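You operate a simulated robot arm through the tools that you are given. There is no shell and no other tool. Be economical: measure what you need, move in short steps, check, and stop when the job is done.

You are at the controls of a simulated two-armed robot. One attempt, no reset.

Task
Pack the green cloth and the orange scarf; zip the blue bag shut.
Fine: both go in the blue zip bag; shut its lid; one hand holds the bag still while the other runs the zip to its end.

Only the result counts: the job must be done as asked and must still hold three seconds after the hand-in. Knocking over, shifting, dropping, spilling or breaking anything else fails it. Lids that push on must go on centred and level and be pressed home; caps that screw on are set level and turned clockwise until they are tight. Flat cloth is picked up by pressing the open fingertips on it (5 to 10 N) and closing them slowly along it; thin cloth reads only 2 to 8 mm in the jaws.

Robot
Two 7-joint arms with two-finger parallel grippers on one trunk, on a base that drives. Base frame: it is fixed to the floor where the robot stands at the start and does not move with it; the origin is under the middle of the robot, x ahead of it, y to its left, z up. Readings come in mm, degrees, newtons and seconds.
The left shoulder is at the start at [70, 163, 1220], the right one opposite. With the tool pointing down near the work surface each hand reaches from about 320 to 860 mm from the robot's upright axis, wherever it stands, measured 20 degrees to its own side. Places, roughly: blue zip bag [500, 200, 800]; lid of the blue zip bag [600, 200, 1000]. Payload 3.43 kg a hand.
Tool frame (each hand has its own): the origin (TCP) lies between the finger pads and is the grasp point; the fingertips stand 34 mm ahead of it; z points along the fingers, y is the line along which they close. Largest opening 128 mm; finger width 24, thickness 12; the body of the gripper, 48 by 130 mm, starts 96 mm behind the TCP.
Orientation is told as [roll, pitch, yaw] about the base's x, y, z axes, in that order, counted from this pose: with the fingers straight down and closing along the base's y, the tool's x points along the base's -x, its y along +y and its z along -z.

Tools
- The arms move only by the tool arm_command. It takes "left_series", "right_series" or both (then of equal length, played together; a hand with none holds still); each is one flat list of numbers, 7 for each row, row after row: the shift along the tool's x, y, z in units of 50 mm (1.0 is 50 mm), then the turn, a rotation vector about the tool's x, y, z in units of 6 degrees (1.0 is 6 degrees), then the closure in counts, from 0 (fully open) to 255 (shut). In form: [x, y, z, rx, ry, rz, fingers, x, y, z, rx, ry, rz, fingers, ...]. A call has 1 to 20 rows; each row shifts and turns the commanded pose from where the row before left it, along the tool's axes as they then stand. A call with a number of a shift or a turn outside -1 to 1 is refused whole. Each row takes 0.2 s and may step no farther than 50 mm and 8.6 degrees from the row before; otherwise, or with a gripper value out of range, the whole call is refused. A pose out of reach is approached as far as the arm can. The call stops where the force on the tool passes 90 N (or 10 N more than at its start, if that is more) or the arm is blocked; 0.2 s more then pass. The fingers move at their own pace (about 153 mm/s each) and stop on an object; they squeeze with about 34 N. The grip force told is the motor's: it shows also when the fingers shut on nothing. Time passes only in rows, and 0.2 s behind the last, so rows that do not move let the fingers close. The reply holds the time, the measured pose of the TCP, the force on the tool along the base axes, the opening and the grip force, in the units named above and with some noise, with the torque about the TCP (base axes, N m) and any sound that the robot's microphone picked up.
- Cameras (640 x 400 px; columns grow to the right, rows downward): "scene" is now at [125.2, 18.4, 1440.1]; the picture's right is [0.28, -0.96, 0.00], its down [-0.63, -0.19, -0.75] and it looks along [0.72, 0.21, -0.66] (base axes); focal length 214 px, centre (320, 200). "left" rides on the left gripper at [76, 11, -160] in its tool frame; the picture's right is [-0.15, 0.99, 0.00], its down [-0.88, -0.13, -0.46] and it looks along [-0.45, -0.07, 0.89] (tool axes); focal length 234 px, centre (320, 200). "right" rides on the right gripper at [76, -11, -160] in its tool frame; the picture's right is [0.15, 0.99, 0.00], its down [-0.88, 0.13, -0.46] and it looks along [-0.45, 0.07, 0.89] (tool axes); focal length 234 px, centre (320, 200). There is no depth. A picture from a camera that has moved, and an enlarged one, comes with that camera's place and axes in the base frame and with its lens. The place of the scene camera against the robot may be out by one fixed shift of up to 12 mm in any direction.
- capture(camera): a new picture of that camera. The clock stands still meanwhile.
- slide_trunk(by): slides the trunk up (or, below 0, down) by that many mm; the arms and the scene camera ride with it, the base frame stays. It gives what a move gives, with no picture.
- roll_base(legs): drives the robot by 1 to 6 legs, each [ahead, left, turn to the left] in mm, mm and degrees, along the robot's own axes; the way and the turn of a leg run together, so that a leg with both is an arc; at most 1500 mm and 180 degrees a leg. The arms and the cameras ride along, it lands a little off, and it stops where it bumps. It gives what a move gives.
- pan_tilt(pan, tilt): turns the head with the scene camera to pan (to the left, within 86 degrees either way) and tilt (down, from -29 to 69), counted from straight ahead of the robot. It gives what a move gives.
- enlarge(camera, box): a new picture of the part [left, top, right, bottom] of that camera's present view, enlarged. The clock stands still meanwhile.
- finish_job(): hands the job in; it is judged then, once.

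Work in short steps. Places have to be worked out from the pictures, the camera data and where the tool is seen: move nearer, look again, correct. Check each grasp and each placing, and mend what went wrong. You have 120 turns and 92 pictures in all, those below and enlarged ones among them. Open the grippers and draw the arms clear of the work before you hand the job in, unless the task says otherwise; then end with one line.

The tools are called by a JSON object that holds its "op" and its "data". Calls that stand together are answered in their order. arm_command: Moves the arms, as the interface text tells. Its arguments: {"type":"object","properties":{"left_series":{"type":"array","items":{"type":"number"}},"right_series":{"type":"array","items":{"type":"number"}}},"required":[]} The other tools are called the same way: slide_trunk (by) slides the trunk up or down; roll_base (legs) drives the base; pan_tilt (pan, tilt) turns the head that bears the scene camera; capture (camera) takes a picture; enlarge (camera, box) takes an enlarged picture of a part of a camera's view; finish_job () hands the job in.

At the start:

```text
time_s: 0.0
left_ee_pos: [433.9, 344.6, 1313.4]
left_orientation: [0.0, -0.1, 0.0]
left_contact_force: [-0.4, 0.5, -0.3]
left_torque: [0.03, -0.01, -0.04]
left_opening: 127.9
left_grip_force: 0.1
right_ee_pos: [360.2, -1.8, 1324.1]
right_orientation: [0.1, 0.0, 0.1]
right_contact_force: [0.6, 0.2, 0.1]
right_torque: [-0.01, -0.01, 0.01]
right_opening: 128.1
right_grip_force: 0.1
trunk travel left (down, up): [-700.0, 240.0]
robot x, y, heading: [1.7, -3.6, 0.1]
head pan, tilt: [16.5, 41.1]
```

scene: 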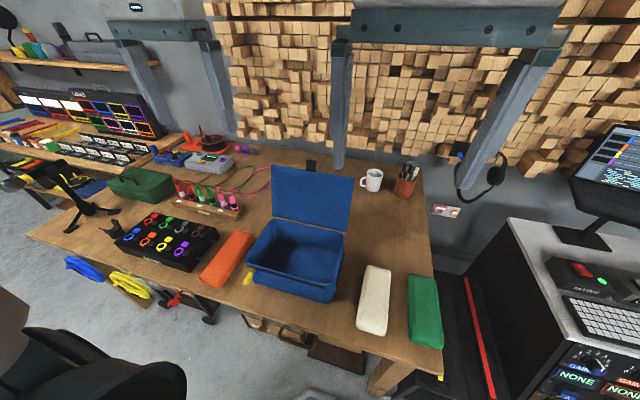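
right: 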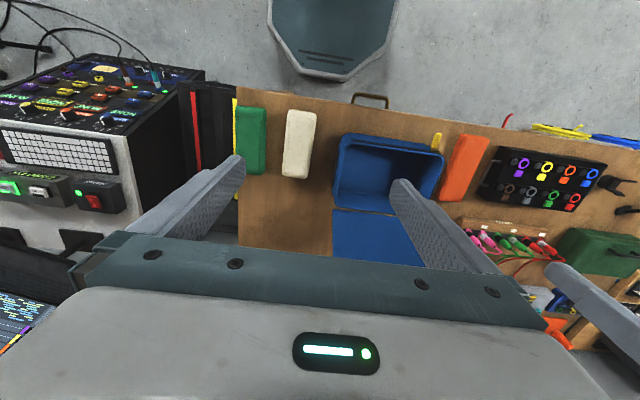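
left: 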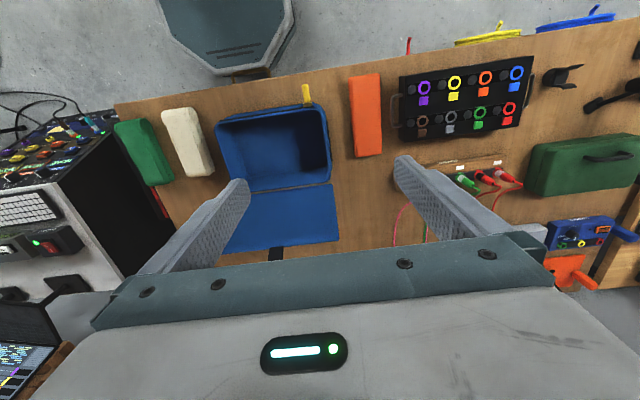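

I'll look closer at the bag and the two cloths before moving.

{"op": "enlarge", "data": {"camera": "scene", "box": [180, 150, 460, 360]}}

{"op": "enlarge", "data": {"camera": "left", "box": [100, 50, 420, 260]}}

```text
1.90 times, centred on (320, 255) of scene
camera zoom: at [125.2, 18.4, 1440.1], right [0.28, -0.96, 0.0], down [-0.63, -0.19, -0.75], along [0.72, 0.21, -0.66], focal length 408 px, centre (320, 95)
```

zoom: 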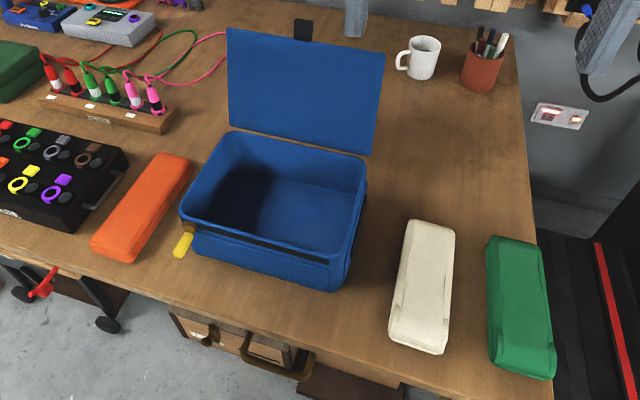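

```text
1.90 times, centred on (260, 155) of left
camera zoom: at [358.8, 356.2, 1473.8], right [0.15, 0.99, 0.0], down [0.88, -0.13, 0.46], along [0.45, -0.07, -0.89], focal length 446 px, centre (434, 286)
```

zoom: 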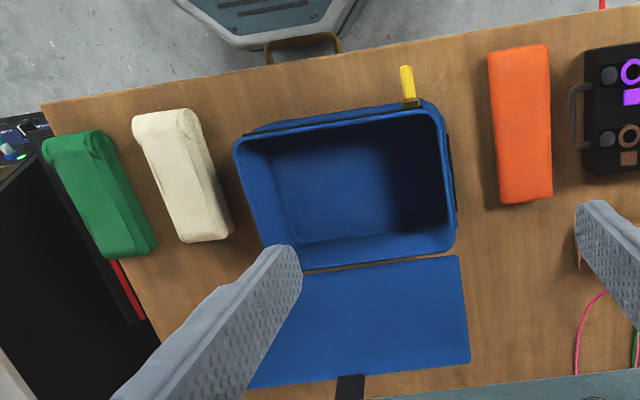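

The cloths are folded blocks: orange near [463, 465], green near [470, -193]. The bag rim is near z 850, x 418–610, y 71–350. I'll bring both hands over the cloths and look again.

{"op": "arm_command", "data": {"left_series": [-0.09, 0.34, 0.72, 0, 0, 0, 0, -0.09, 0.34, 0.72, 0, 0, 0, 0, -0.09, 0.34, 0.72, 0, 0, 0, 0, -0.09, 0.34, 0.72, 0, 0, 0, 0, -0.09, 0.34, 0.72, 0, 0, 0, 0, -0.09, 0.34, 0.72, 0, 0, 0, 0, -0.09, 0.34, 0.72, 0, 0, 0, 0], "right_series": [-0.314, -0.551, 0.754, 0, 0, 0, 0, -0.314, -0.551, 0.754, 0, 0, 0, 0, -0.314, -0.551, 0.754, 0, 0, 0, 0, -0.314, -0.551, 0.754, 0, 0, 0, 0, -0.314, -0.551, 0.754, 0, 0, 0, 0, -0.314, -0.551, 0.754, 0, 0, 0, 0, -0.314, -0.551, 0.754, 0, 0, 0, 0]}}

{"op": "capture", "data": {"camera": "left"}}

{"op": "capture", "data": {"camera": "right"}}

```text
time_s: 1.6
left_ee_pos: [467.7, 463.3, 1061.3]
left_orientation: [0.0, 0.1, 0.0]
left_contact_force: [0.8, 0.1, 0.4]
left_torque: [-0.02, 0.03, 0.04]
left_opening: 128.0
left_grip_force: 0.1
right_ee_pos: [473.6, -196.1, 1059.2]
right_orientation: [0.2, 0.1, 0.0]
right_contact_force: [0.6, -0.8, 0.2]
right_torque: [-0.02, 0.01, 0.0]
right_opening: 127.7
right_grip_force: 0.1
trunk travel left (down, up): [-700.0, 240.0]
robot x, y, heading: [1.2, 0.7, 0.0]
head pan, tilt: [16.5, 41.1]
```

```text
86 pictures are left
camera left: at [392.2, 474.6, 1221.6], right [0.15, 0.99, 0.0], down [0.88, -0.13, 0.46], along [0.45, -0.07, -0.89], focal length 234 px, centre (320, 200)
```

left: 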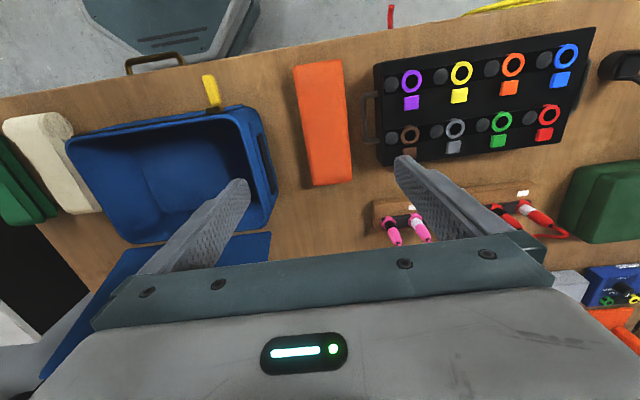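

```text
85 pictures are left
camera right: at [396.2, -206.4, 1218.7], right [-0.15, 0.99, 0.0], down [0.88, 0.13, 0.46], along [0.45, 0.07, -0.89], focal length 234 px, centre (320, 200)
```

right: 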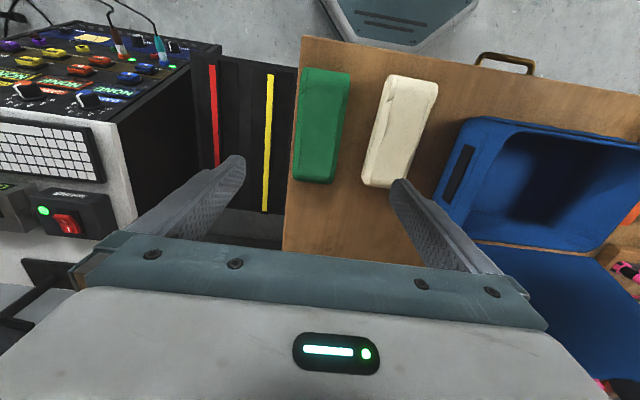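

Orange measures about 88×210 mm and centres near [464, 473]. The black box's handle is close beside it, so I'll zoom in to measure that clearance.

{"op": "enlarge", "data": {"camera": "left", "box": [240, 40, 440, 200]}}

{"op": "enlarge", "data": {"camera": "scene", "box": [100, 200, 300, 325]}}

```text
2.50 times, centred on (340, 120) of left
camera zoom: at [392.2, 474.6, 1221.6], right [0.15, 0.99, 0.0], down [0.88, -0.13, 0.46], along [0.45, -0.07, -0.89], focal length 585 px, centre (270, 400)
```

zoom: 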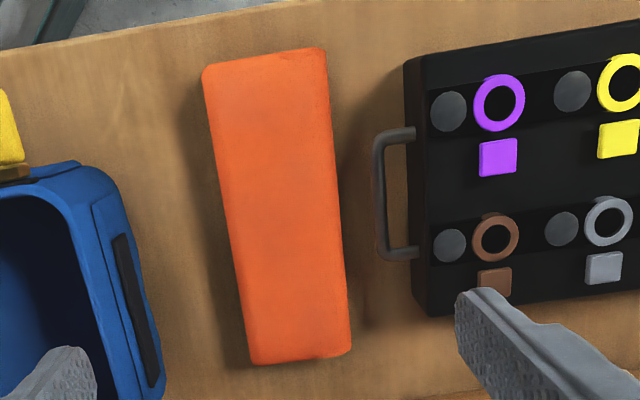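

```text
3.20 times, centred on (200, 262) of scene
camera zoom: at [126.6, 17.8, 1440.1], right [0.28, -0.96, 0.0], down [-0.63, -0.19, -0.75], along [0.72, 0.21, -0.66], focal length 686 px, centre (704, 0)
```

zoom: 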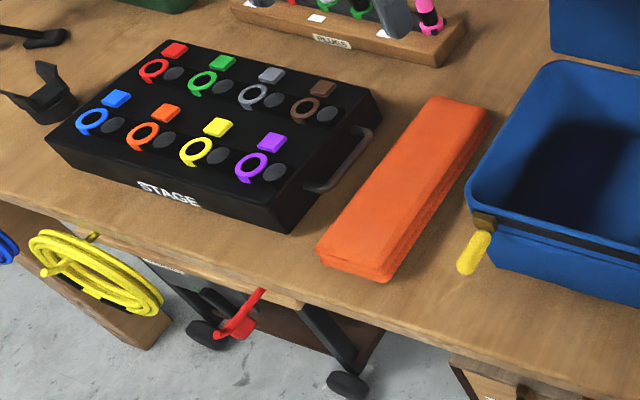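

The scarf is only about 28 mm thick, so the two can be stacked in the bag. I'll set the left opening to about 104 mm and centre on y 468 to clear the handle. Both hands then go down to about z 800.

{"op": "arm_command", "data": {"left_series": [-0.04, 0.05, 0.5, 0, 0, 0, 48, -0.04, 0.05, 0.9, 0, 0, 0, 48, 0, 0, 0.9, 0, 0, 0, 48, 0, 0, 0.9, 0, 0, 0, 48, 0, 0, 0.9, 0, 0, 0, 48, 0, 0, 0.6, 0, 0, 0, 48, 0, 0, 0.5, 0, 0, 0, 48], "right_series": [0, 0.05, 0.5, 0, 0, 0, 30, 0, 0.05, 0.9, 0, 0, 0, 30, 0, 0, 0.9, 0, 0, 0, 30, 0, 0, 0.9, 0, 0, 0, 30, 0, 0, 0.9, 0, 0, 0, 30, 0, 0, 0.6, 0, 0, 0, 30, 0, 0, 0.5, 0, 0, 0, 30]}}

{"op": "capture", "data": {"camera": "left"}}

{"op": "capture", "data": {"camera": "right"}}

{"op": "capture", "data": {"camera": "scene"}}

```text
time_s: 3.2
left_ee_pos: [470.0, 469.5, 801.3]
left_orientation: [0.0, 0.0, 0.0]
left_contact_force: [0.4, -0.5, 0.8]
left_torque: [0.0, 0.03, -0.03]
left_opening: 103.8
left_grip_force: 0.0
right_ee_pos: [471.0, -191.3, 801.1]
right_orientation: [0.1, 0.1, 0.1]
right_contact_force: [0.9, -0.7, 0.4]
right_torque: [-0.02, -0.02, 0.02]
right_opening: 113.2
right_grip_force: 0.2
trunk travel left (down, up): [-700.0, 240.0]
robot x, y, heading: [3.5, 3.6, -0.2]
head pan, tilt: [16.5, 41.1]
```

```text
82 pictures are left
camera left: at [394.8, 480.1, 961.0], right [0.14, 0.99, 0.0], down [0.88, -0.13, 0.46], along [0.45, -0.07, -0.89], focal length 234 px, centre (320, 200)
```

left: 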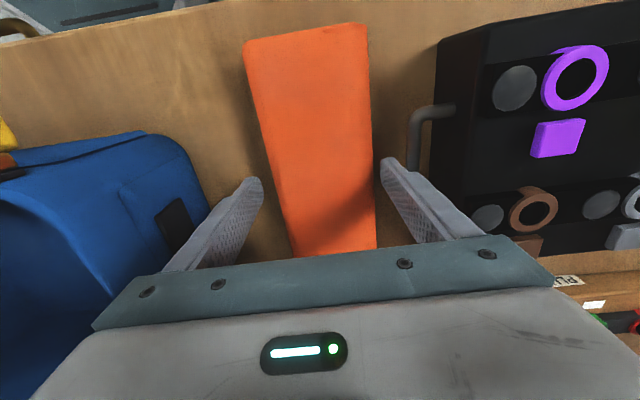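

```text
81 pictures are left
camera right: at [394.2, -202.6, 959.7], right [-0.15, 0.99, 0.0], down [0.88, 0.13, 0.45], along [0.45, 0.07, -0.89], focal length 234 px, centre (320, 200)
```

right: 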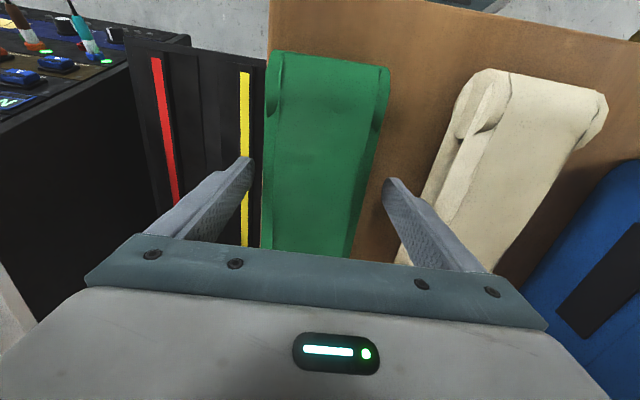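

```text
80 pictures are left
camera scene: at [126.1, 18.6, 1440.1], right [0.28, -0.96, 0.0], down [-0.63, -0.19, -0.75], along [0.72, 0.21, -0.66], focal length 214 px, centre (320, 200)
```

scene: 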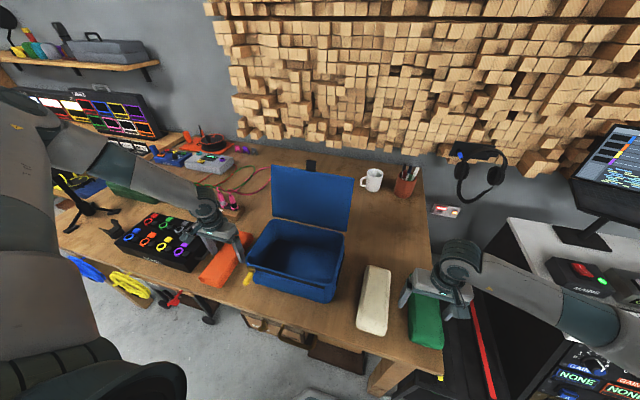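

Both cloths sit between the fingers. I'll lower another 9 mm and close both hands.

{"op": "arm_command", "data": {"left_series": [0, 0.03, 0.09, 0, 0, 0, 48, 0, 0.02, 0.1, 0, 0, 0, 60, 0, 0, 0, 0, 0, 0, 90, 0, 0, 0, 0, 0, 0, 120, 0, 0, 0, 0, 0, 0, 255, 0, 0, 0, 0, 0, 0, 255], "right_series": [0, 0, 0.09, 0, 0, 0, 30, 0, 0, 0.1, 0, 0, 0, 50, 0, 0, 0, 0, 0, 0, 80, 0, 0, 0, 0, 0, 0, 120, 0, 0, 0, 0, 0, 0, 255, 0, 0, 0, 0, 0, 0, 255]}}

```text
time_s: 4.6
left_ee_pos: [469.9, 471.6, 792.4]
left_orientation: [0.0, 0.0, 0.1]
left_contact_force: [-0.2, 0.5, 0.0]
left_torque: [0.01, 0.03, -0.03]
left_opening: 84.2
left_grip_force: 34.2
right_ee_pos: [470.0, -190.9, 790.2]
right_orientation: [0.0, -0.1, 0.0]
right_contact_force: [-0.5, 0.6, 0.1]
right_torque: [-0.09, -0.17, -0.01]
right_opening: 85.0
right_grip_force: 34.0
trunk travel left (down, up): [-700.0, 240.0]
robot x, y, heading: [1.6, 1.3, -0.0]
head pan, tilt: [16.5, 41.1]
```

Both gripped (84 and 85 mm). Lifting both and checking.

{"op": "arm_command", "data": {"left_series": [0, 0, -0.2, 0, 0, 0, 255, 0, 0, -0.4, 0, 0, 0, 255, 0, 0, -0.9, 0, 0, 0, 255, 0, 0, -0.9, 0, 0, 0, 255, 0, 0, -0.9, 0, 0, 0, 255, 0, 0, -0.9, 0, 0, 0, 255], "right_series": [0, 0, -0.2, 0, 0, 0, 255, 0, 0, -0.4, 0, 0, 0, 255, 0, 0, -0.9, 0, 0, 0, 255, 0, 0, -0.9, 0, 0, 0, 255, 0, 0, -0.9, 0, 0, 0, 255, 0, 0, -0.9, 0, 0, 0, 255]}}

{"op": "capture", "data": {"camera": "scene"}}

{"op": "capture", "data": {"camera": "left"}}

```text
time_s: 6.0
left_ee_pos: [469.7, 472.8, 1005.3]
left_orientation: [0.0, 0.0, 0.1]
left_contact_force: [0.7, 0.1, -1.9]
left_torque: [0.01, 0.02, 0.04]
left_opening: 84.5
left_grip_force: 33.6
right_ee_pos: [471.1, -194.1, 1003.4]
right_orientation: [0.0, 0.0, 0.1]
right_contact_force: [-0.7, -0.4, -1.7]
right_torque: [0.0, 0.03, -0.02]
right_opening: 84.9
right_grip_force: 34.5
trunk travel left (down, up): [-700.0, 240.0]
robot x, y, heading: [-0.4, 1.5, 0.0]
head pan, tilt: [16.5, 41.1]
```

```text
79 pictures are left
camera scene: at [123.9, 18.2, 1440.1], right [0.28, -0.96, 0.0], down [-0.63, -0.19, -0.75], along [0.72, 0.21, -0.66], focal length 214 px, centre (320, 200)
```

scene: 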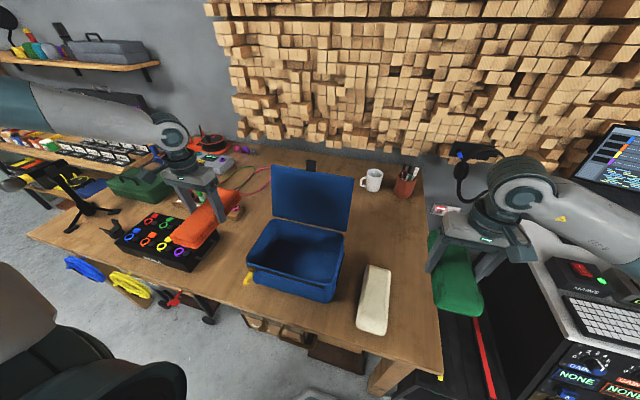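

```text
78 pictures are left
camera left: at [393.6, 482.6, 1165.2], right [0.15, 0.99, 0.0], down [0.88, -0.13, 0.46], along [0.45, -0.07, -0.89], focal length 234 px, centre (320, 200)
```

left: 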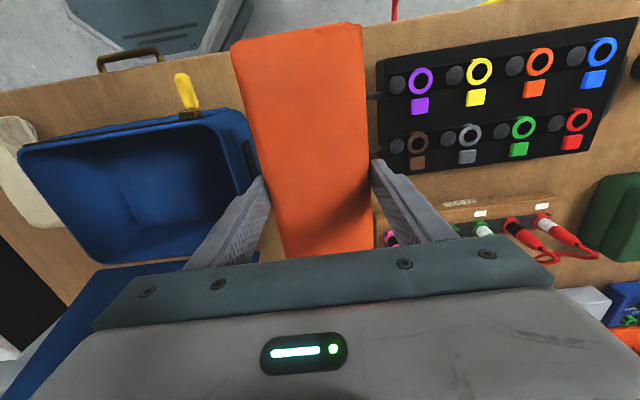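

Both hold well. I'll turn each cloth by 90° in place so its long side runs along y.

{"op": "arm_command", "data": {"left_series": [0, 0, 0, 0, 0, 1, 255, 0, 0, 0, 0, 0, 1, 255, 0, 0, 0, 0, 0, 1, 255, 0, 0, 0, 0, 0, 1, 255, 0, 0, 0, 0, 0, 1, 255, 0, 0, 0, 0, 0, 1, 255, 0, 0, 0, 0, 0, 1, 255, 0, 0, 0, 0, 0, 1, 255, 0, 0, 0, 0, 0, 1, 255, 0, 0, 0, 0, 0, 1, 255, 0, 0, 0, 0, 0, 1, 255, 0, 0, 0, 0, 0, 1, 255, 0, 0, 0, 0, 0, 1, 255, 0, 0, 0, 0, 0, 1, 255, 0, 0, 0, 0, 0, 1, 255], "right_series": [0, 0, 0, 0, 0, -1, 255, 0, 0, 0, 0, 0, -1, 255, 0, 0, 0, 0, 0, -1, 255, 0, 0, 0, 0, 0, -1, 255, 0, 0, 0, 0, 0, -1, 255, 0, 0, 0, 0, 0, -1, 255, 0, 0, 0, 0, 0, -1, 255, 0, 0, 0, 0, 0, -1, 255, 0, 0, 0, 0, 0, -1, 255, 0, 0, 0, 0, 0, -1, 255, 0, 0, 0, 0, 0, -1, 255, 0, 0, 0, 0, 0, -1, 255, 0, 0, 0, 0, 0, -1, 255, 0, 0, 0, 0, 0, -1, 255, 0, 0, 0, 0, 0, -1, 255]}}

{"op": "capture", "data": {"camera": "left"}}

```text
time_s: 9.2
left_ee_pos: [471.1, 471.2, 1003.6]
left_orientation: [0.0, 0.0, -89.9]
left_contact_force: [-0.1, 0.2, -1.5]
left_torque: [0.02, 0.0, 0.02]
left_opening: 84.4
left_grip_force: 34.2
right_ee_pos: [463.5, -156.2, 991.7]
right_orientation: [-1.0, -1.0, 80.5]
right_contact_force: [0.6, 0.1, -1.6]
right_torque: [0.0, 0.01, 0.06]
right_opening: 84.7
right_grip_force: 34.0
right hand out of reach, approached as far as the arm can: row 13, 14, 15
trunk travel left (down, up): [-700.0, 240.0]
robot x, y, heading: [-0.4, 1.2, 0.0]
head pan, tilt: [16.5, 41.1]
```

```text
77 pictures are left
camera left: at [482.1, 547.1, 1162.3], right [0.99, -0.15, 0.0], down [-0.13, -0.88, 0.46], along [-0.07, -0.45, -0.89], focal length 234 px, centre (320, 200)
```

left: 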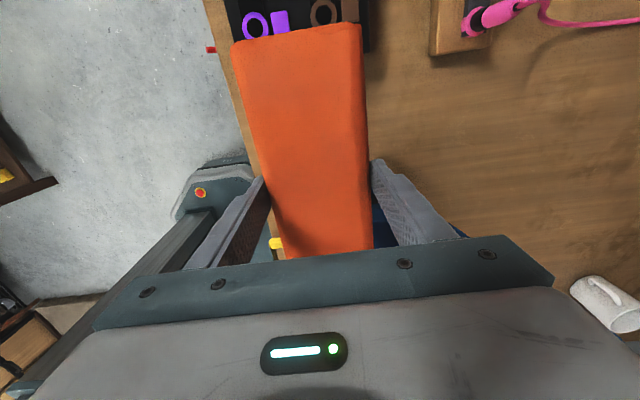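

The left cloth is turned, so I'll carry orange over the bag centre near [514, 211]. The right wrist stopped at about 80°, which I'll sort out afterwards.

{"op": "arm_command", "data": {"left_series": [-0.867, 0.143, 0, 0, 0, 0, 255, -0.867, 0.143, 0, 0, 0, 0, 255, -0.867, 0.143, 0, 0, 0, 0, 255, -0.867, 0.143, 0, 0, 0, 0, 255, -0.867, 0.143, 0, 0, 0, 0, 255, -0.867, 0.143, 0, 0, 0, 0, 255]}}

{"op": "capture", "data": {"camera": "scene"}}

{"op": "capture", "data": {"camera": "left"}}

{"op": "capture", "data": {"camera": "right"}}

```text
time_s: 10.6
left_ee_pos: [514.5, 209.7, 1001.7]
left_orientation: [0.0, 0.1, -89.9]
left_contact_force: [0.6, 0.4, -0.9]
left_torque: [0.04, 0.03, -0.04]
left_opening: 84.5
left_grip_force: 33.6
right_ee_pos: [464.0, -156.2, 990.4]
right_orientation: [-0.9, -1.0, 80.7]
right_contact_force: [1.1, -0.4, -1.4]
right_torque: [-0.02, 0.01, 0.0]
right_opening: 84.7
right_grip_force: 34.1
trunk travel left (down, up): [-700.0, 240.0]
robot x, y, heading: [3.2, -0.3, -0.1]
head pan, tilt: [16.5, 41.1]
```

```text
76 pictures are left
camera scene: at [127.0, 17.6, 1439.9], right [0.28, -0.96, 0.0], down [-0.63, -0.19, -0.75], along [0.72, 0.21, -0.66], focal length 214 px, centre (320, 200)
```

scene: 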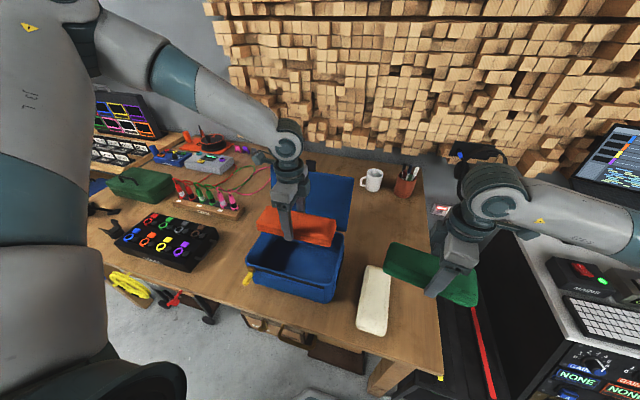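

```text
75 pictures are left
camera left: at [525.6, 285.7, 1162.3], right [0.99, -0.14, 0.0], down [-0.13, -0.88, 0.46], along [-0.07, -0.45, -0.89], focal length 234 px, centre (320, 200)
```

left: 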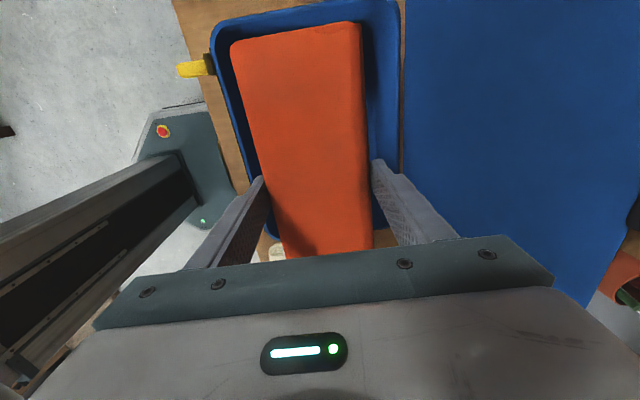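

```text
74 pictures are left
camera right: at [458.9, -235.4, 1149.7], right [-1.0, 0.02, -0.02], down [0.01, 0.88, 0.47], along [0.03, 0.47, -0.88], focal length 234 px, centre (320, 200)
```

right: 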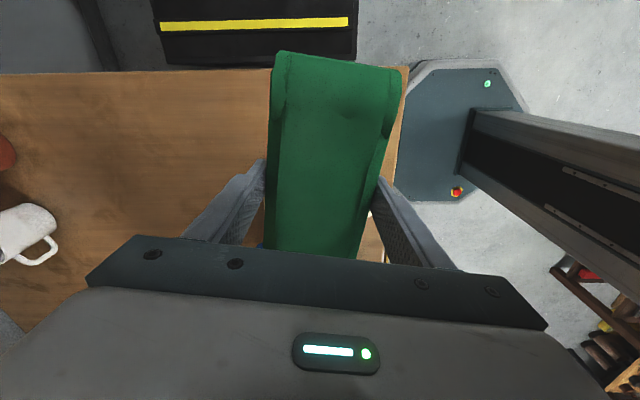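

The bag rim spans x 417–615, so the scarf is centred. Lowering into the bag until it touches the floor.

{"op": "arm_command", "data": {"left_series": [0, 0, 0.8, 0, 0, 0, 255, 0, 0, 0.8, 0, 0, 0, 255, 0, 0, 0.8, 0, 0, 0, 255, 0, 0, 0.8, 0, 0, 0, 255, 0, 0, 0.4, 0, 0, 0, 255, 0, 0, 0.2, 0, 0, 0, 255, 0, 0, 0.1, 0, 0, 0, 255]}}

```text
time_s: 12.2
left_ee_pos: [497.8, 250.3, 851.7]
left_orientation: [0.1, -0.1, -89.9]
left_contact_force: [0.5, -1.8, -1.1]
left_torque: [-0.01, -0.07, -0.12]
left_opening: 84.4
left_grip_force: 34.2
left hand out of reach, approached as far as the arm can: row 3, 4, 5, 6, 7
right_ee_pos: [462.5, -156.0, 992.3]
right_orientation: [-1.0, -1.0, 80.6]
right_contact_force: [0.2, 0.6, -2.5]
right_torque: [-0.01, 0.0, 0.0]
right_opening: 84.8
right_grip_force: 34.1
trunk travel left (down, up): [-700.0, 240.0]
robot x, y, heading: [0.3, 1.1, -0.1]
head pan, tilt: [16.5, 41.1]
```

The left arm can't reach that low at the full 90° yaw. Up again, then I'll use a slightly smaller yaw, since the scarf still fits at a slant.

{"op": "arm_command", "data": {"left_series": [0, 0, -0.8, 0, 0, 0, 255, 0, 0, -0.8, 0, 0, 0, 255, 0, 0, -0.8, 0, 0, 0, 255, 0, 0, 0, 0, 0, -1, 255, 0, 0, 0, 0, 0, -1, 255, 0, 0, 0, 0, 0, -1, 255]}}

```text
time_s: 13.6
left_ee_pos: [496.7, 251.5, 971.8]
left_orientation: [0.0, 0.1, -71.9]
left_contact_force: [-0.3, 0.2, -1.8]
left_torque: [0.02, -0.01, 0.04]
left_opening: 84.4
left_grip_force: 34.3
right_ee_pos: [463.2, -156.5, 991.8]
right_orientation: [-1.1, -0.9, 80.5]
right_contact_force: [-0.8, 0.5, -1.0]
right_torque: [0.01, 0.02, -0.02]
right_opening: 84.6
right_grip_force: 34.1
trunk travel left (down, up): [-700.0, 240.0]
robot x, y, heading: [2.2, -2.4, 0.1]
head pan, tilt: [16.5, 41.1]
```

The commanded pose follows the reached one. At yaw −72° I'll re-centre over the bag and go down again.

{"op": "arm_command", "data": {"left_series": [-0.44, 0.05, 0, 0, 0, 0, 255, -0.44, 0.05, 0, 0, 0, 0, 255, 0, 0, 0.7, 0, 0, 0, 255, 0, 0, 0.7, 0, 0, 0, 255, 0, 0, 0.7, 0, 0, 0, 255, 0, 0, 0.5, 0, 0, 0, 255]}}

```text
time_s: 15.0
left_ee_pos: [506.4, 236.7, 866.9]
left_orientation: [0.0, -0.1, -71.9]
left_contact_force: [-0.8, 0.3, -1.7]
left_torque: [0.0, 0.02, -0.03]
left_opening: 84.3
left_grip_force: 34.0
left hand out of reach, approached as far as the arm can: row 5, 6
right_ee_pos: [463.4, -155.0, 993.2]
right_orientation: [-1.1, -1.0, 80.6]
right_contact_force: [0.0, 0.1, -1.2]
right_torque: [-0.04, 0.02, 0.04]
right_opening: 85.1
right_grip_force: 33.6
trunk travel left (down, up): [-700.0, 240.0]
robot x, y, heading: [-1.6, -0.9, 0.2]
head pan, tilt: [16.5, 41.1]
```

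It's a low-height wrist limit, so dropping the trunk should help because the arms work fine higher relative to the shoulders. I'll raise both hands first.

{"op": "arm_command", "data": {"left_series": [0, 0, -0.9, 0, 0, 0, 255, 0, 0, -0.9, 0, 0, 0, 255, 0, 0, -0.9, 0, 0, 0, 255, 0, 0, -0.9, 0, 0, 0, 255], "right_series": [0, 0, -0.9, 0, 0, 0.5, 255, 0, 0, -0.9, 0, 0, 0.5, 255, 0, 0, -0.9, 0, 0, 0.5, 255, 0, 0, -0.9, 0, 0, 0.5, 255]}}

{"op": "slide_trunk", "data": {"by": -150}}

```text
time_s: 16.0
left_ee_pos: [504.3, 237.7, 1049.2]
left_orientation: [0.1, 0.1, -71.9]
left_contact_force: [-0.3, -0.2, -1.2]
left_torque: [0.03, -0.02, 0.04]
left_opening: 84.2
left_grip_force: 34.3
right_ee_pos: [457.2, -159.0, 1174.1]
right_orientation: [-0.9, -1.2, 68.7]
right_contact_force: [-1.3, 0.2, -1.4]
right_torque: [0.02, -0.01, 0.02]
right_opening: 84.9
right_grip_force: 33.9
trunk travel left (down, up): [-700.0, 240.0]
robot x, y, heading: [-0.3, 0.6, 0.3]
head pan, tilt: [16.5, 41.1]
```

```text
time_s: 17.8
left_ee_pos: [506.1, 237.5, 896.7]
left_orientation: [0.0, 0.0, -71.9]
left_contact_force: [-0.7, 0.1, -2.2]
left_torque: [0.0, 0.02, -0.03]
left_opening: 84.3
left_grip_force: 34.1
right_ee_pos: [461.4, -158.6, 1022.1]
right_orientation: [-0.8, -1.1, 68.6]
right_contact_force: [0.3, -0.3, -1.9]
right_torque: [0.02, 0.0, -0.01]
right_opening: 84.3
right_grip_force: 33.7
trunk travel left (down, up): [-550.0, 390.0]
robot x, y, heading: [1.0, -1.9, 0.1]
head pan, tilt: [16.5, 41.1]
```

Re-centring over the bag just above the rim and restoring some yaw, then checking reach.

{"op": "arm_command", "data": {"left_series": [0, 0, -0.5, 0, 0, 0, 255, -0.28, 0, 0, 0, 0, 0, 255, -0.28, 0, 0, 0, 0, 0, 255, 0, 0, 0, 0, 0, 1, 255, 0, 0, 0, 0, 0, 1, 255, 0, 0, 0, 0, 0, 1, 255]}}

{"op": "capture", "data": {"camera": "left"}}

```text
time_s: 19.1
left_ee_pos: [515.2, 210.0, 921.5]
left_orientation: [0.0, 0.0, -90.0]
left_contact_force: [-0.4, 0.0, -2.6]
left_torque: [-0.01, -0.01, 0.01]
left_opening: 84.3
left_grip_force: 34.5
right_ee_pos: [460.1, -158.7, 1020.6]
right_orientation: [-0.8, -1.2, 68.6]
right_contact_force: [0.3, -0.5, -1.7]
right_torque: [-0.01, 0.01, 0.02]
right_opening: 84.6
right_grip_force: 33.6
trunk travel left (down, up): [-550.0, 390.0]
robot x, y, heading: [-0.4, 2.2, 0.2]
head pan, tilt: [16.5, 41.1]
```

```text
73 pictures are left
camera left: at [526.7, 285.9, 1081.8], right [0.99, -0.15, 0.0], down [-0.13, -0.88, 0.46], along [-0.07, -0.45, -0.89], focal length 234 px, centre (320, 200)
```

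left: 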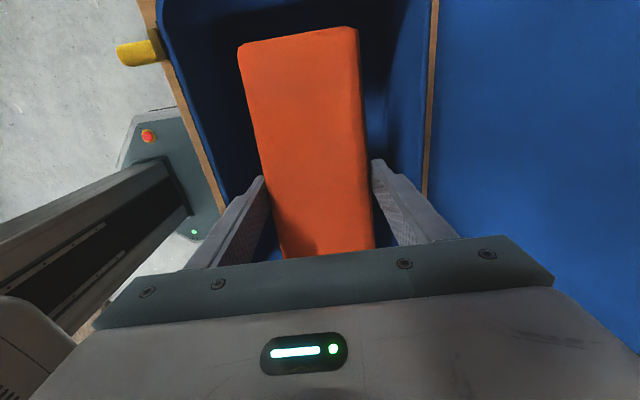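

Centred with full yaw restored. Going down to about z 806, then a gentle touch.

{"op": "arm_command", "data": {"left_series": [0, 0, 0.7, 0, 0, 0, 255, 0, 0, 0.7, 0, 0, 0, 255, 0, 0, 0.5, 0, 0, 0, 255, 0, 0, 0.2, 0, 0, 0, 255, 0, 0, 0.15, 0, 0, 0, 255, 0, 0, 0.1, 0, 0, 0, 255]}}

```text
time_s: 20.6
left_ee_pos: [513.9, 209.5, 807.3]
left_orientation: [0.2, 0.0, -90.1]
left_contact_force: [0.0, -7.7, 11.1]
left_torque: [0.99, 0.28, 0.24]
left_opening: 84.5
left_grip_force: 34.0
right_ee_pos: [459.4, -158.8, 1022.8]
right_orientation: [-0.8, -1.2, 68.6]
right_contact_force: [-0.5, 0.6, -2.2]
right_torque: [-0.04, 0.03, 0.01]
right_opening: 84.5
right_grip_force: 34.1
trunk travel left (down, up): [-550.0, 390.0]
robot x, y, heading: [1.5, -3.4, 0.2]
head pan, tilt: [16.5, 41.1]
```

Light contact, so it's on the bag floor. Opening just enough and drawing up.

{"op": "arm_command", "data": {"left_series": [0, 0, 0, 0, 0, 0, 50, 0, 0, 0, 0, 0, 0, 40, 0, 0, -0.3, 0, 0, 0, 40, 0, 0, -0.7, 0, 0, 0, 40, 0, 0, -0.9, 0, 0, 0, 40, 0, 0, -0.9, 0, 0, 0, 40, 0, 0, -0.9, 0, 0, 0, 40]}}

{"op": "capture", "data": {"camera": "left"}}

{"op": "capture", "data": {"camera": "scene"}}

```text
time_s: 22.1
left_ee_pos: [514.2, 210.6, 989.2]
left_orientation: [0.1, 0.0, -90.1]
left_contact_force: [0.7, -0.1, 0.5]
left_torque: [0.06, -0.03, 0.03]
left_opening: 107.9
left_grip_force: 0.1
right_ee_pos: [459.2, -160.2, 1022.7]
right_orientation: [-0.9, -1.2, 68.6]
right_contact_force: [-0.2, -0.7, -1.1]
right_torque: [0.0, 0.0, -0.01]
right_opening: 84.5
right_grip_force: 34.4
trunk travel left (down, up): [-550.0, 390.0]
robot x, y, heading: [1.6, -0.0, 0.0]
head pan, tilt: [16.5, 41.1]
```

```text
72 pictures are left
camera left: at [525.6, 285.2, 1148.6], right [0.99, -0.15, 0.0], down [-0.13, -0.88, 0.46], along [-0.07, -0.45, -0.89], focal length 234 px, centre (320, 200)
```

left: 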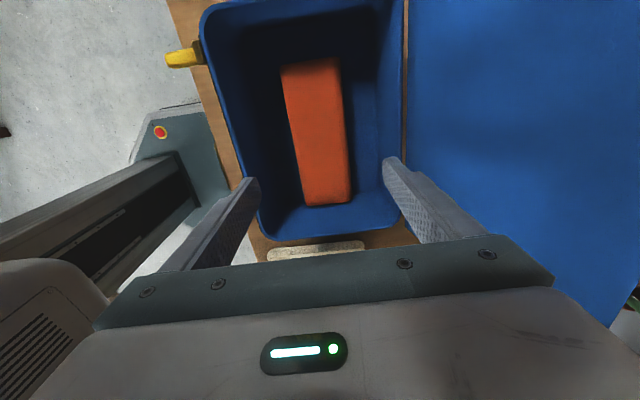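

```text
71 pictures are left
camera scene: at [124.1, 17.9, 1290.2], right [0.28, -0.96, 0.0], down [-0.63, -0.19, -0.75], along [0.72, 0.21, -0.66], focal length 214 px, centre (320, 200)
```

scene: 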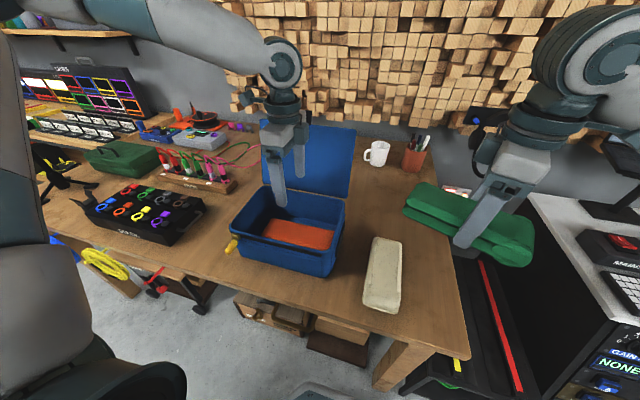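

Orange lies flat in the bag. To bring green within the right arm's reach I'll raise the left hand and drive the base left by 280 mm, so the right hand ends up above the bag.

{"op": "arm_command", "data": {"left_series": [0.6, 0, -0.6, 0, 0, 0, 40, 0.6, 0, -0.6, 0, 0, 0, 40, 0.6, 0, 0, 0, 0, 0, 40, 0.6, 0, 0, 0, 0, 0, 40]}}

{"op": "roll_base", "data": {"legs": [[0, 280, 0]]}}

{"op": "capture", "data": {"camera": "scene"}}

{"op": "capture", "data": {"camera": "right"}}

```text
time_s: 23.1
left_ee_pos: [513.6, 333.5, 1050.3]
left_orientation: [0.0, -0.1, -90.0]
left_contact_force: [0.0, -0.3, -0.9]
left_torque: [-0.01, -0.01, 0.01]
left_opening: 107.7
left_grip_force: 0.1
right_ee_pos: [460.1, -158.2, 1023.2]
right_orientation: [-0.9, -1.2, 68.6]
right_contact_force: [-1.5, 0.4, -2.2]
right_torque: [-0.03, -0.01, -0.01]
right_opening: 85.0
right_grip_force: 34.1
trunk travel left (down, up): [-550.0, 390.0]
robot x, y, heading: [-0.5, 3.5, 0.0]
head pan, tilt: [16.5, 41.1]
```

```text
time_s: 25.1
left_ee_pos: [516.9, 616.7, 1050.4]
left_orientation: [0.1, 0.1, -90.1]
left_contact_force: [0.2, -0.9, -0.2]
left_torque: [-0.01, 0.03, 0.02]
left_opening: 107.8
left_grip_force: 0.2
right_ee_pos: [461.8, 125.7, 1022.4]
right_orientation: [-0.8, -1.2, 68.5]
right_contact_force: [0.6, 0.9, -1.5]
right_torque: [0.0, 0.01, 0.02]
right_opening: 84.6
right_grip_force: 34.2
trunk travel left (down, up): [-550.0, 390.0]
robot x, y, heading: [0.7, 285.9, -0.1]
head pan, tilt: [16.5, 41.1]
```

```text
70 pictures are left
camera scene: at [126.0, 303.8, 1290.1], right [0.28, -0.96, 0.0], down [-0.63, -0.18, -0.75], along [0.72, 0.21, -0.66], focal length 214 px, centre (320, 200)
```

scene: 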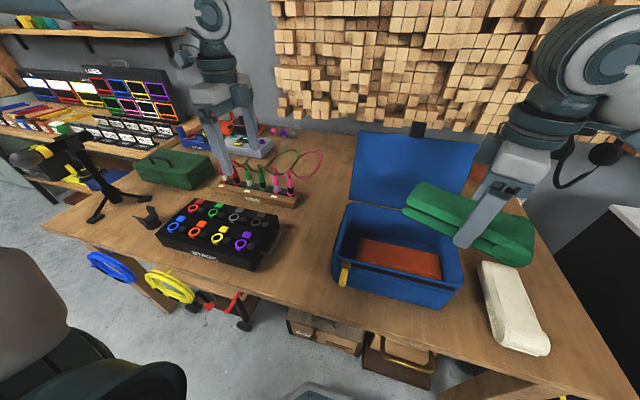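

```text
69 pictures are left
camera right: at [439.0, 48.4, 1180.2], right [-0.97, 0.23, -0.02], down [0.19, 0.86, 0.47], along [0.12, 0.46, -0.88], focal length 234 px, centre (320, 200)
```

right: 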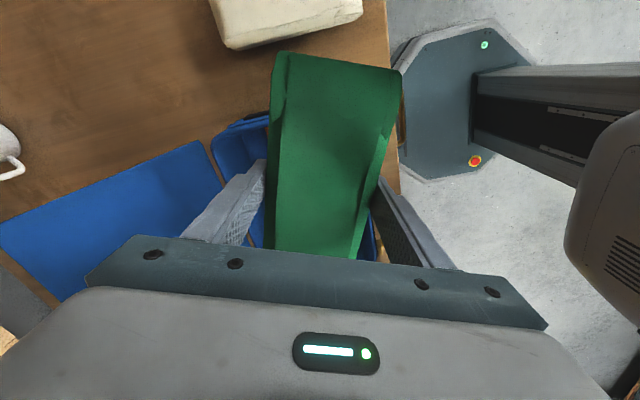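

The bag is now about 80 mm left of the right hand. I'll move green over it and finish the yaw.

{"op": "arm_command", "data": {"right_series": [-0.638, -0.128, 0, 0, 0, 0, 255, -0.638, -0.128, 0, 0, 0, 0, 255, -0.638, -0.128, 0, 0, 0, 0, 255, 0, 0, 0, 0, 0, -1, 255, 0, 0, 0, 0, 0, -1, 255, 0, 0, 0, 0, 0, -1, 255]}}

{"op": "capture", "data": {"camera": "right"}}

{"op": "capture", "data": {"camera": "scene"}}

```text
time_s: 26.5
left_ee_pos: [514.4, 615.9, 1051.3]
left_orientation: [0.1, -0.1, -90.1]
left_contact_force: [0.0, 0.3, -0.6]
left_torque: [-0.03, -0.02, -0.02]
left_opening: 107.8
left_grip_force: 0.0
right_ee_pos: [490.5, 216.0, 1024.0]
right_orientation: [-1.2, -0.9, 86.3]
right_contact_force: [0.1, 0.9, -2.2]
right_torque: [-0.04, -0.03, 0.0]
right_opening: 84.6
right_grip_force: 34.4
right hand out of reach, approached as far as the arm can: row 6
trunk travel left (down, up): [-550.0, 390.0]
robot x, y, heading: [-0.7, 282.3, -0.1]
head pan, tilt: [16.5, 41.1]
```

```text
68 pictures are left
camera right: at [491.4, 137.0, 1181.5], right [-1.0, -0.08, -0.02], down [-0.08, 0.88, 0.47], along [-0.02, 0.47, -0.88], focal length 234 px, centre (320, 200)
```

right: 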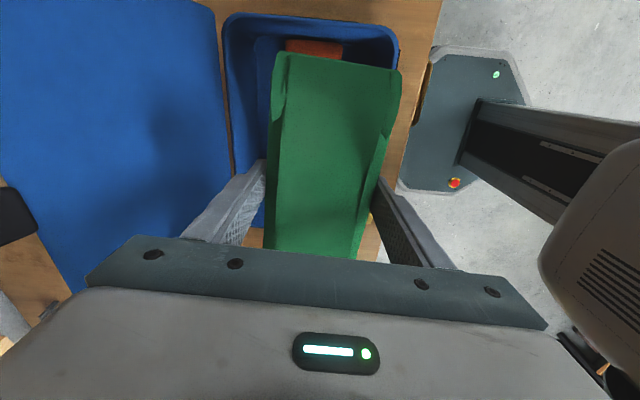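

```text
67 pictures are left
camera scene: at [125.3, 304.1, 1290.2], right [0.28, -0.96, 0.0], down [-0.63, -0.18, -0.75], along [0.72, 0.21, -0.66], focal length 214 px, centre (320, 200)
```

scene: 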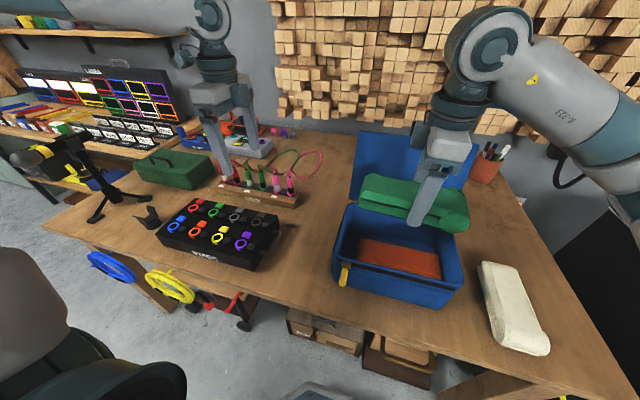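

The wrist is at its limit near 86°. I'll back off to about 74°, still a good fit, centre over the bag and start down.

{"op": "arm_command", "data": {"right_series": [0, 0, 0, 0, 0, 1, 255, 0, 0, 0, 0, 0, 1, 255, 0.04, -0.52, 0, 0, 0, 0, 255, 0, 0, 0.6, 0, 0, 0, 255, 0, 0, 0.6, 0, 0, 0, 255, 0, 0, 0.5, 0, 0, 0, 255]}}

{"op": "capture", "data": {"camera": "right"}}

```text
time_s: 27.9
left_ee_pos: [516.8, 615.5, 1050.6]
left_orientation: [0.0, -0.1, -90.1]
left_contact_force: [-0.1, 0.8, 0.8]
left_torque: [-0.01, 0.01, 0.0]
left_opening: 108.0
left_grip_force: 0.0
right_ee_pos: [517.3, 206.7, 937.2]
right_orientation: [-0.9, -1.1, 74.4]
right_contact_force: [0.5, 0.2, -2.4]
right_torque: [-0.03, -0.01, -0.01]
right_opening: 84.8
right_grip_force: 33.6
trunk travel left (down, up): [-550.0, 390.0]
robot x, y, heading: [7.1, 285.9, -0.2]
head pan, tilt: [16.5, 41.1]
```

```text
66 pictures are left
camera right: at [502.8, 128.6, 1095.8], right [-0.99, 0.13, -0.02], down [0.1, 0.88, 0.47], along [0.08, 0.46, -0.88], focal length 234 px, centre (320, 200)
```

right: 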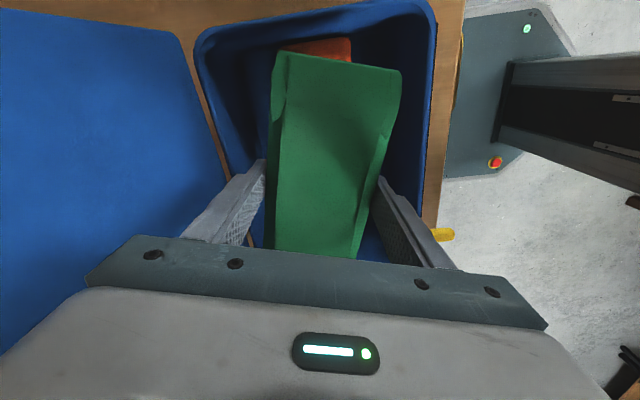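

Well centred. Lowering onto the orange scarf.

{"op": "arm_command", "data": {"right_series": [0, 0, 0.7, 0, 0, 0, 255, 0, 0, 0.6, 0, 0, 0, 255, 0, 0, 0.4, 0, 0, 0, 255, 0, 0, 0.2, 0, 0, 0, 255, 0, 0, 0.12, 0, 0, 0, 255]}}

```text
time_s: 29.1
left_ee_pos: [515.4, 615.1, 1051.8]
left_orientation: [0.1, -0.1, -90.1]
left_contact_force: [-0.7, -0.3, -0.5]
left_torque: [-0.01, 0.02, -0.02]
left_opening: 107.8
left_grip_force: 0.2
right_ee_pos: [518.1, 208.9, 839.5]
right_orientation: [-1.2, -1.2, 74.3]
right_contact_force: [0.9, -1.6, 18.6]
right_torque: [-1.09, 0.93, 0.15]
right_opening: 85.0
right_grip_force: 33.8
trunk travel left (down, up): [-550.0, 390.0]
robot x, y, heading: [1.9, 283.6, -0.1]
head pan, tilt: [16.5, 41.1]
```

Contact at 18 N, resting on the orange. Opening and drawing up.

{"op": "arm_command", "data": {"right_series": [0, 0, 0, 0, 0, 0, 50, 0, 0, 0, 0, 0, 0, 40, 0, 0, -0.3, 0, 0, 0, 40, 0, 0, -0.7, 0, 0, 0, 40, 0, 0, -0.9, 0, 0, 0, 40, 0, 0, -0.9, 0, 0, 0, 40, 0, 0, -0.9, 0, 0, 0, 40]}}

{"op": "capture", "data": {"camera": "right"}}

{"op": "capture", "data": {"camera": "scene"}}

```text
time_s: 30.7
left_ee_pos: [515.1, 615.5, 1050.4]
left_orientation: [0.1, 0.0, -90.1]
left_contact_force: [0.5, -0.4, 0.1]
left_torque: [-0.03, -0.01, -0.02]
left_opening: 108.0
left_grip_force: 0.1
right_ee_pos: [514.1, 206.7, 1022.4]
right_orientation: [-0.9, -1.1, 74.4]
right_contact_force: [-0.2, -0.3, -0.2]
right_torque: [-0.03, -0.01, 0.01]
right_opening: 107.9
right_grip_force: 0.2
trunk travel left (down, up): [-550.0, 390.0]
robot x, y, heading: [0.9, 285.5, -0.1]
head pan, tilt: [16.5, 41.1]
```

```text
65 pictures are left
camera right: at [499.9, 129.5, 1180.5], right [-0.99, 0.13, -0.02], down [0.1, 0.88, 0.47], along [0.08, 0.46, -0.88], focal length 234 px, centre (320, 200)
```

right: 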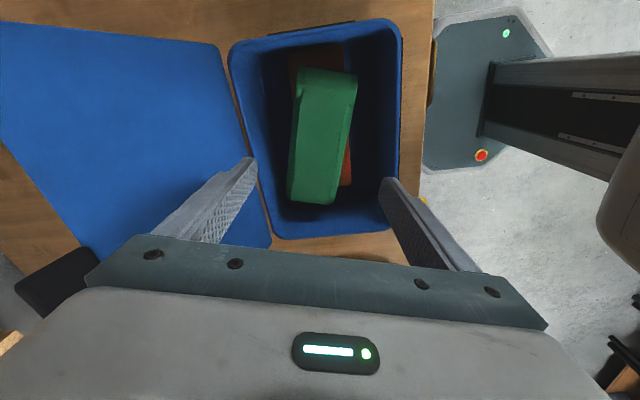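

```text
64 pictures are left
camera scene: at [124.9, 303.8, 1290.1], right [0.28, -0.96, 0.0], down [-0.63, -0.18, -0.75], along [0.72, 0.21, -0.66], focal length 214 px, centre (320, 200)
```

scene: 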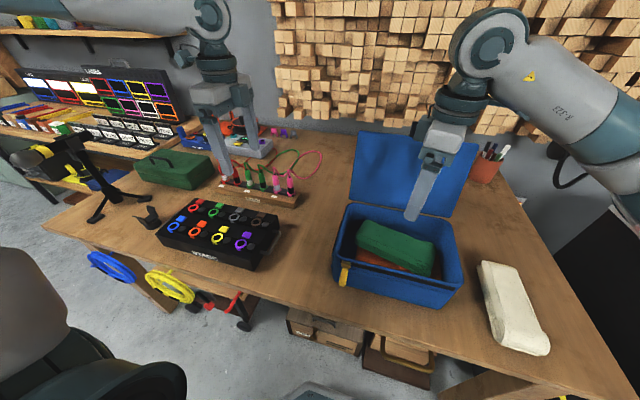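

Both cloths are in, below the rim. Next is the lid: I'll shut the right fingers, raise the hand and turn it back to yaw 0 so it can go behind the lid.

{"op": "arm_command", "data": {"right_series": [0, 0, -0.9, 0, 0, 1, 255, 0, 0, -0.9, 0, 0, 1, 255, 0, 0, -0.4, 0, 0, 1, 255, 0, 0, 0, 0, 0, 1, 255, 0, 0, 0, 0, 0, 1, 255, 0, 0, 0, 0, 0, 1, 255, 0, 0, 0, 0, 0, 1, 255, 0, 0, 0, 0, 0, 1, 255, 0, 0, 0, 0, 0, 1, 255, 0, 0, 0, 0, 0, 1, 255, 0, 0, 0, 0, 0, 1, 255, 0, 0, 0, 0, 0, 1, 255]}}

{"op": "enlarge", "data": {"camera": "scene", "box": [300, 110, 520, 330]}}

```text
time_s: 33.3
left_ee_pos: [516.6, 615.2, 1051.1]
left_orientation: [0.0, 0.1, -90.1]
left_contact_force: [0.4, 0.4, -0.6]
left_torque: [-0.02, -0.01, 0.01]
left_opening: 108.1
left_grip_force: 0.1
right_ee_pos: [513.3, 204.3, 1132.4]
right_orientation: [0.7, -1.2, 2.1]
right_contact_force: [0.2, 1.1, -0.5]
right_torque: [-0.01, 0.0, -0.03]
right_opening: 0.0
right_grip_force: 33.2
trunk travel left (down, up): [-550.0, 390.0]
robot x, y, heading: [-1.0, 283.9, -0.0]
head pan, tilt: [16.5, 41.1]
```

```text
1.82 times, centred on (410, 220) of scene
camera zoom: at [125.8, 303.5, 1290.1], right [0.28, -0.96, 0.0], down [-0.63, -0.18, -0.75], along [0.72, 0.21, -0.66], focal length 390 px, centre (156, 164)
```

zoom: 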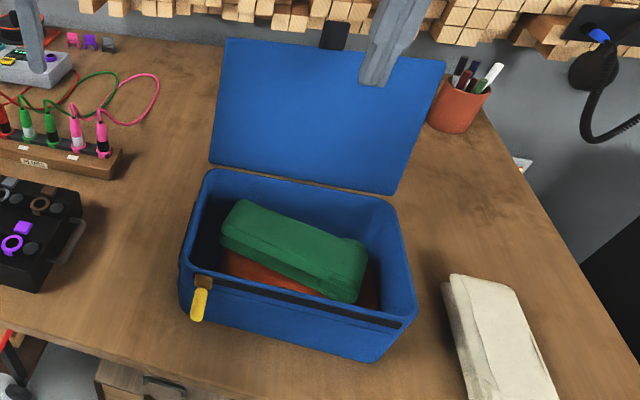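

The zip runs along the front, with the slider at the left front corner. Taking the right hand over the lid and down behind it.

{"op": "arm_command", "data": {"right_series": [0, -0.4, -0.7, 0, 0, 0, 255, -0.8, 0, 0, 0, 0, 0, 255, -0.8, 0, 0, 0, 0, 0, 255, -0.8, 0, 0, 0, 0, 0, 255, -0.8, 0, 0, 0, 0, 0, 255, -0.9, 0, 0, 0, 0, 0, 255, 0, 0, 0.8, 0, 0, 0, 255, 0, 0, 0.8, 0, 0, 0, 255, 0, 0, 0.8, 0, 0, 0, 255]}}

{"op": "capture", "data": {"camera": "right"}}

{"op": "capture", "data": {"camera": "scene"}}

```text
time_s: 35.3
left_ee_pos: [517.4, 616.3, 1050.6]
left_orientation: [0.0, -0.1, -90.0]
left_contact_force: [0.6, -1.1, 0.2]
left_torque: [0.0, 0.0, -0.02]
left_opening: 107.8
left_grip_force: 0.0
right_ee_pos: [722.6, 194.6, 1050.5]
right_orientation: [0.8, -1.2, 2.4]
right_contact_force: [-0.3, 0.0, -0.4]
right_torque: [0.0, 0.03, -0.02]
right_opening: 0.1
right_grip_force: 33.0
trunk travel left (down, up): [-550.0, 390.0]
robot x, y, heading: [0.6, 283.9, -0.1]
head pan, tilt: [16.5, 41.1]
```

```text
62 pictures are left
camera right: at [643.2, 176.6, 1208.7], right [-0.19, 0.98, 0.01], down [0.86, 0.16, 0.48], along [0.47, 0.1, -0.88], focal length 234 px, centre (320, 200)
```

right: 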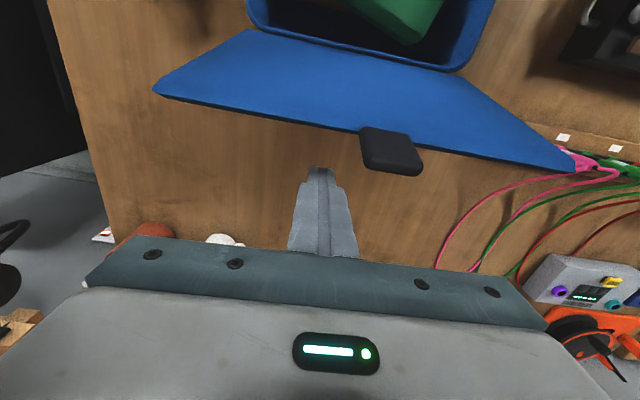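

```text
61 pictures are left
camera scene: at [126.7, 303.2, 1290.1], right [0.28, -0.96, 0.0], down [-0.63, -0.18, -0.75], along [0.72, 0.21, -0.66], focal length 214 px, centre (320, 200)
```

scene: 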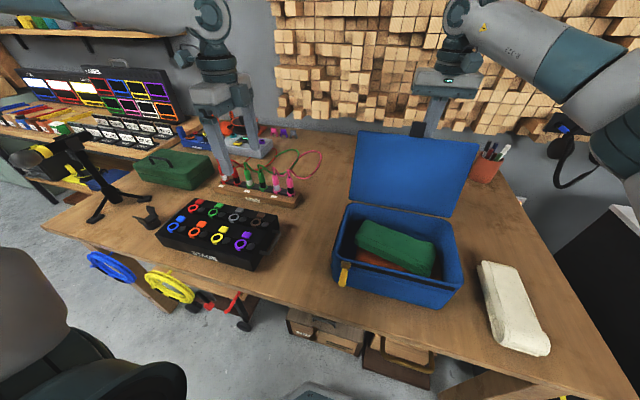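

The fingers are behind the lid, beside its tab. Lowering a little and pulling the lid forward to upright.

{"op": "arm_command", "data": {"right_series": [0, 0, 0.8, 0, 0, 0, 255, 0.5, 0, 0, 0, 0, 0, 255, 0.4, 0, 0, 0, 0, 0, 255, 0.4, 0, 0, 0, 0, 0, 255, 0.4, 0, 0, 0, 0, 0, 255, 0.4, 0, 0, 0, 0, 0, 255]}}

{"op": "capture", "data": {"camera": "scene"}}

```text
time_s: 36.7
left_ee_pos: [516.7, 615.5, 1051.0]
left_orientation: [0.0, 0.0, -90.1]
left_contact_force: [0.5, -0.2, -0.7]
left_torque: [0.03, -0.04, 0.04]
left_opening: 107.9
left_grip_force: 0.1
right_ee_pos: [616.2, 190.6, 1009.7]
right_orientation: [0.7, -1.2, 2.3]
right_contact_force: [0.1, -0.1, -0.1]
right_torque: [0.0, 0.03, 0.0]
right_opening: 0.0
right_grip_force: 33.1
trunk travel left (down, up): [-550.0, 390.0]
robot x, y, heading: [-1.0, 287.4, -0.3]
head pan, tilt: [16.5, 41.1]
```

```text
60 pictures are left
camera scene: at [125.8, 303.4, 1290.1], right [0.28, -0.96, 0.0], down [-0.63, -0.18, -0.75], along [0.72, 0.21, -0.66], focal length 214 px, centre (320, 200)
```

scene: 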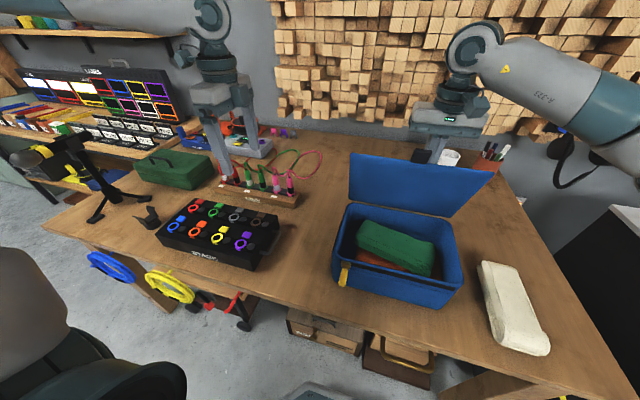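

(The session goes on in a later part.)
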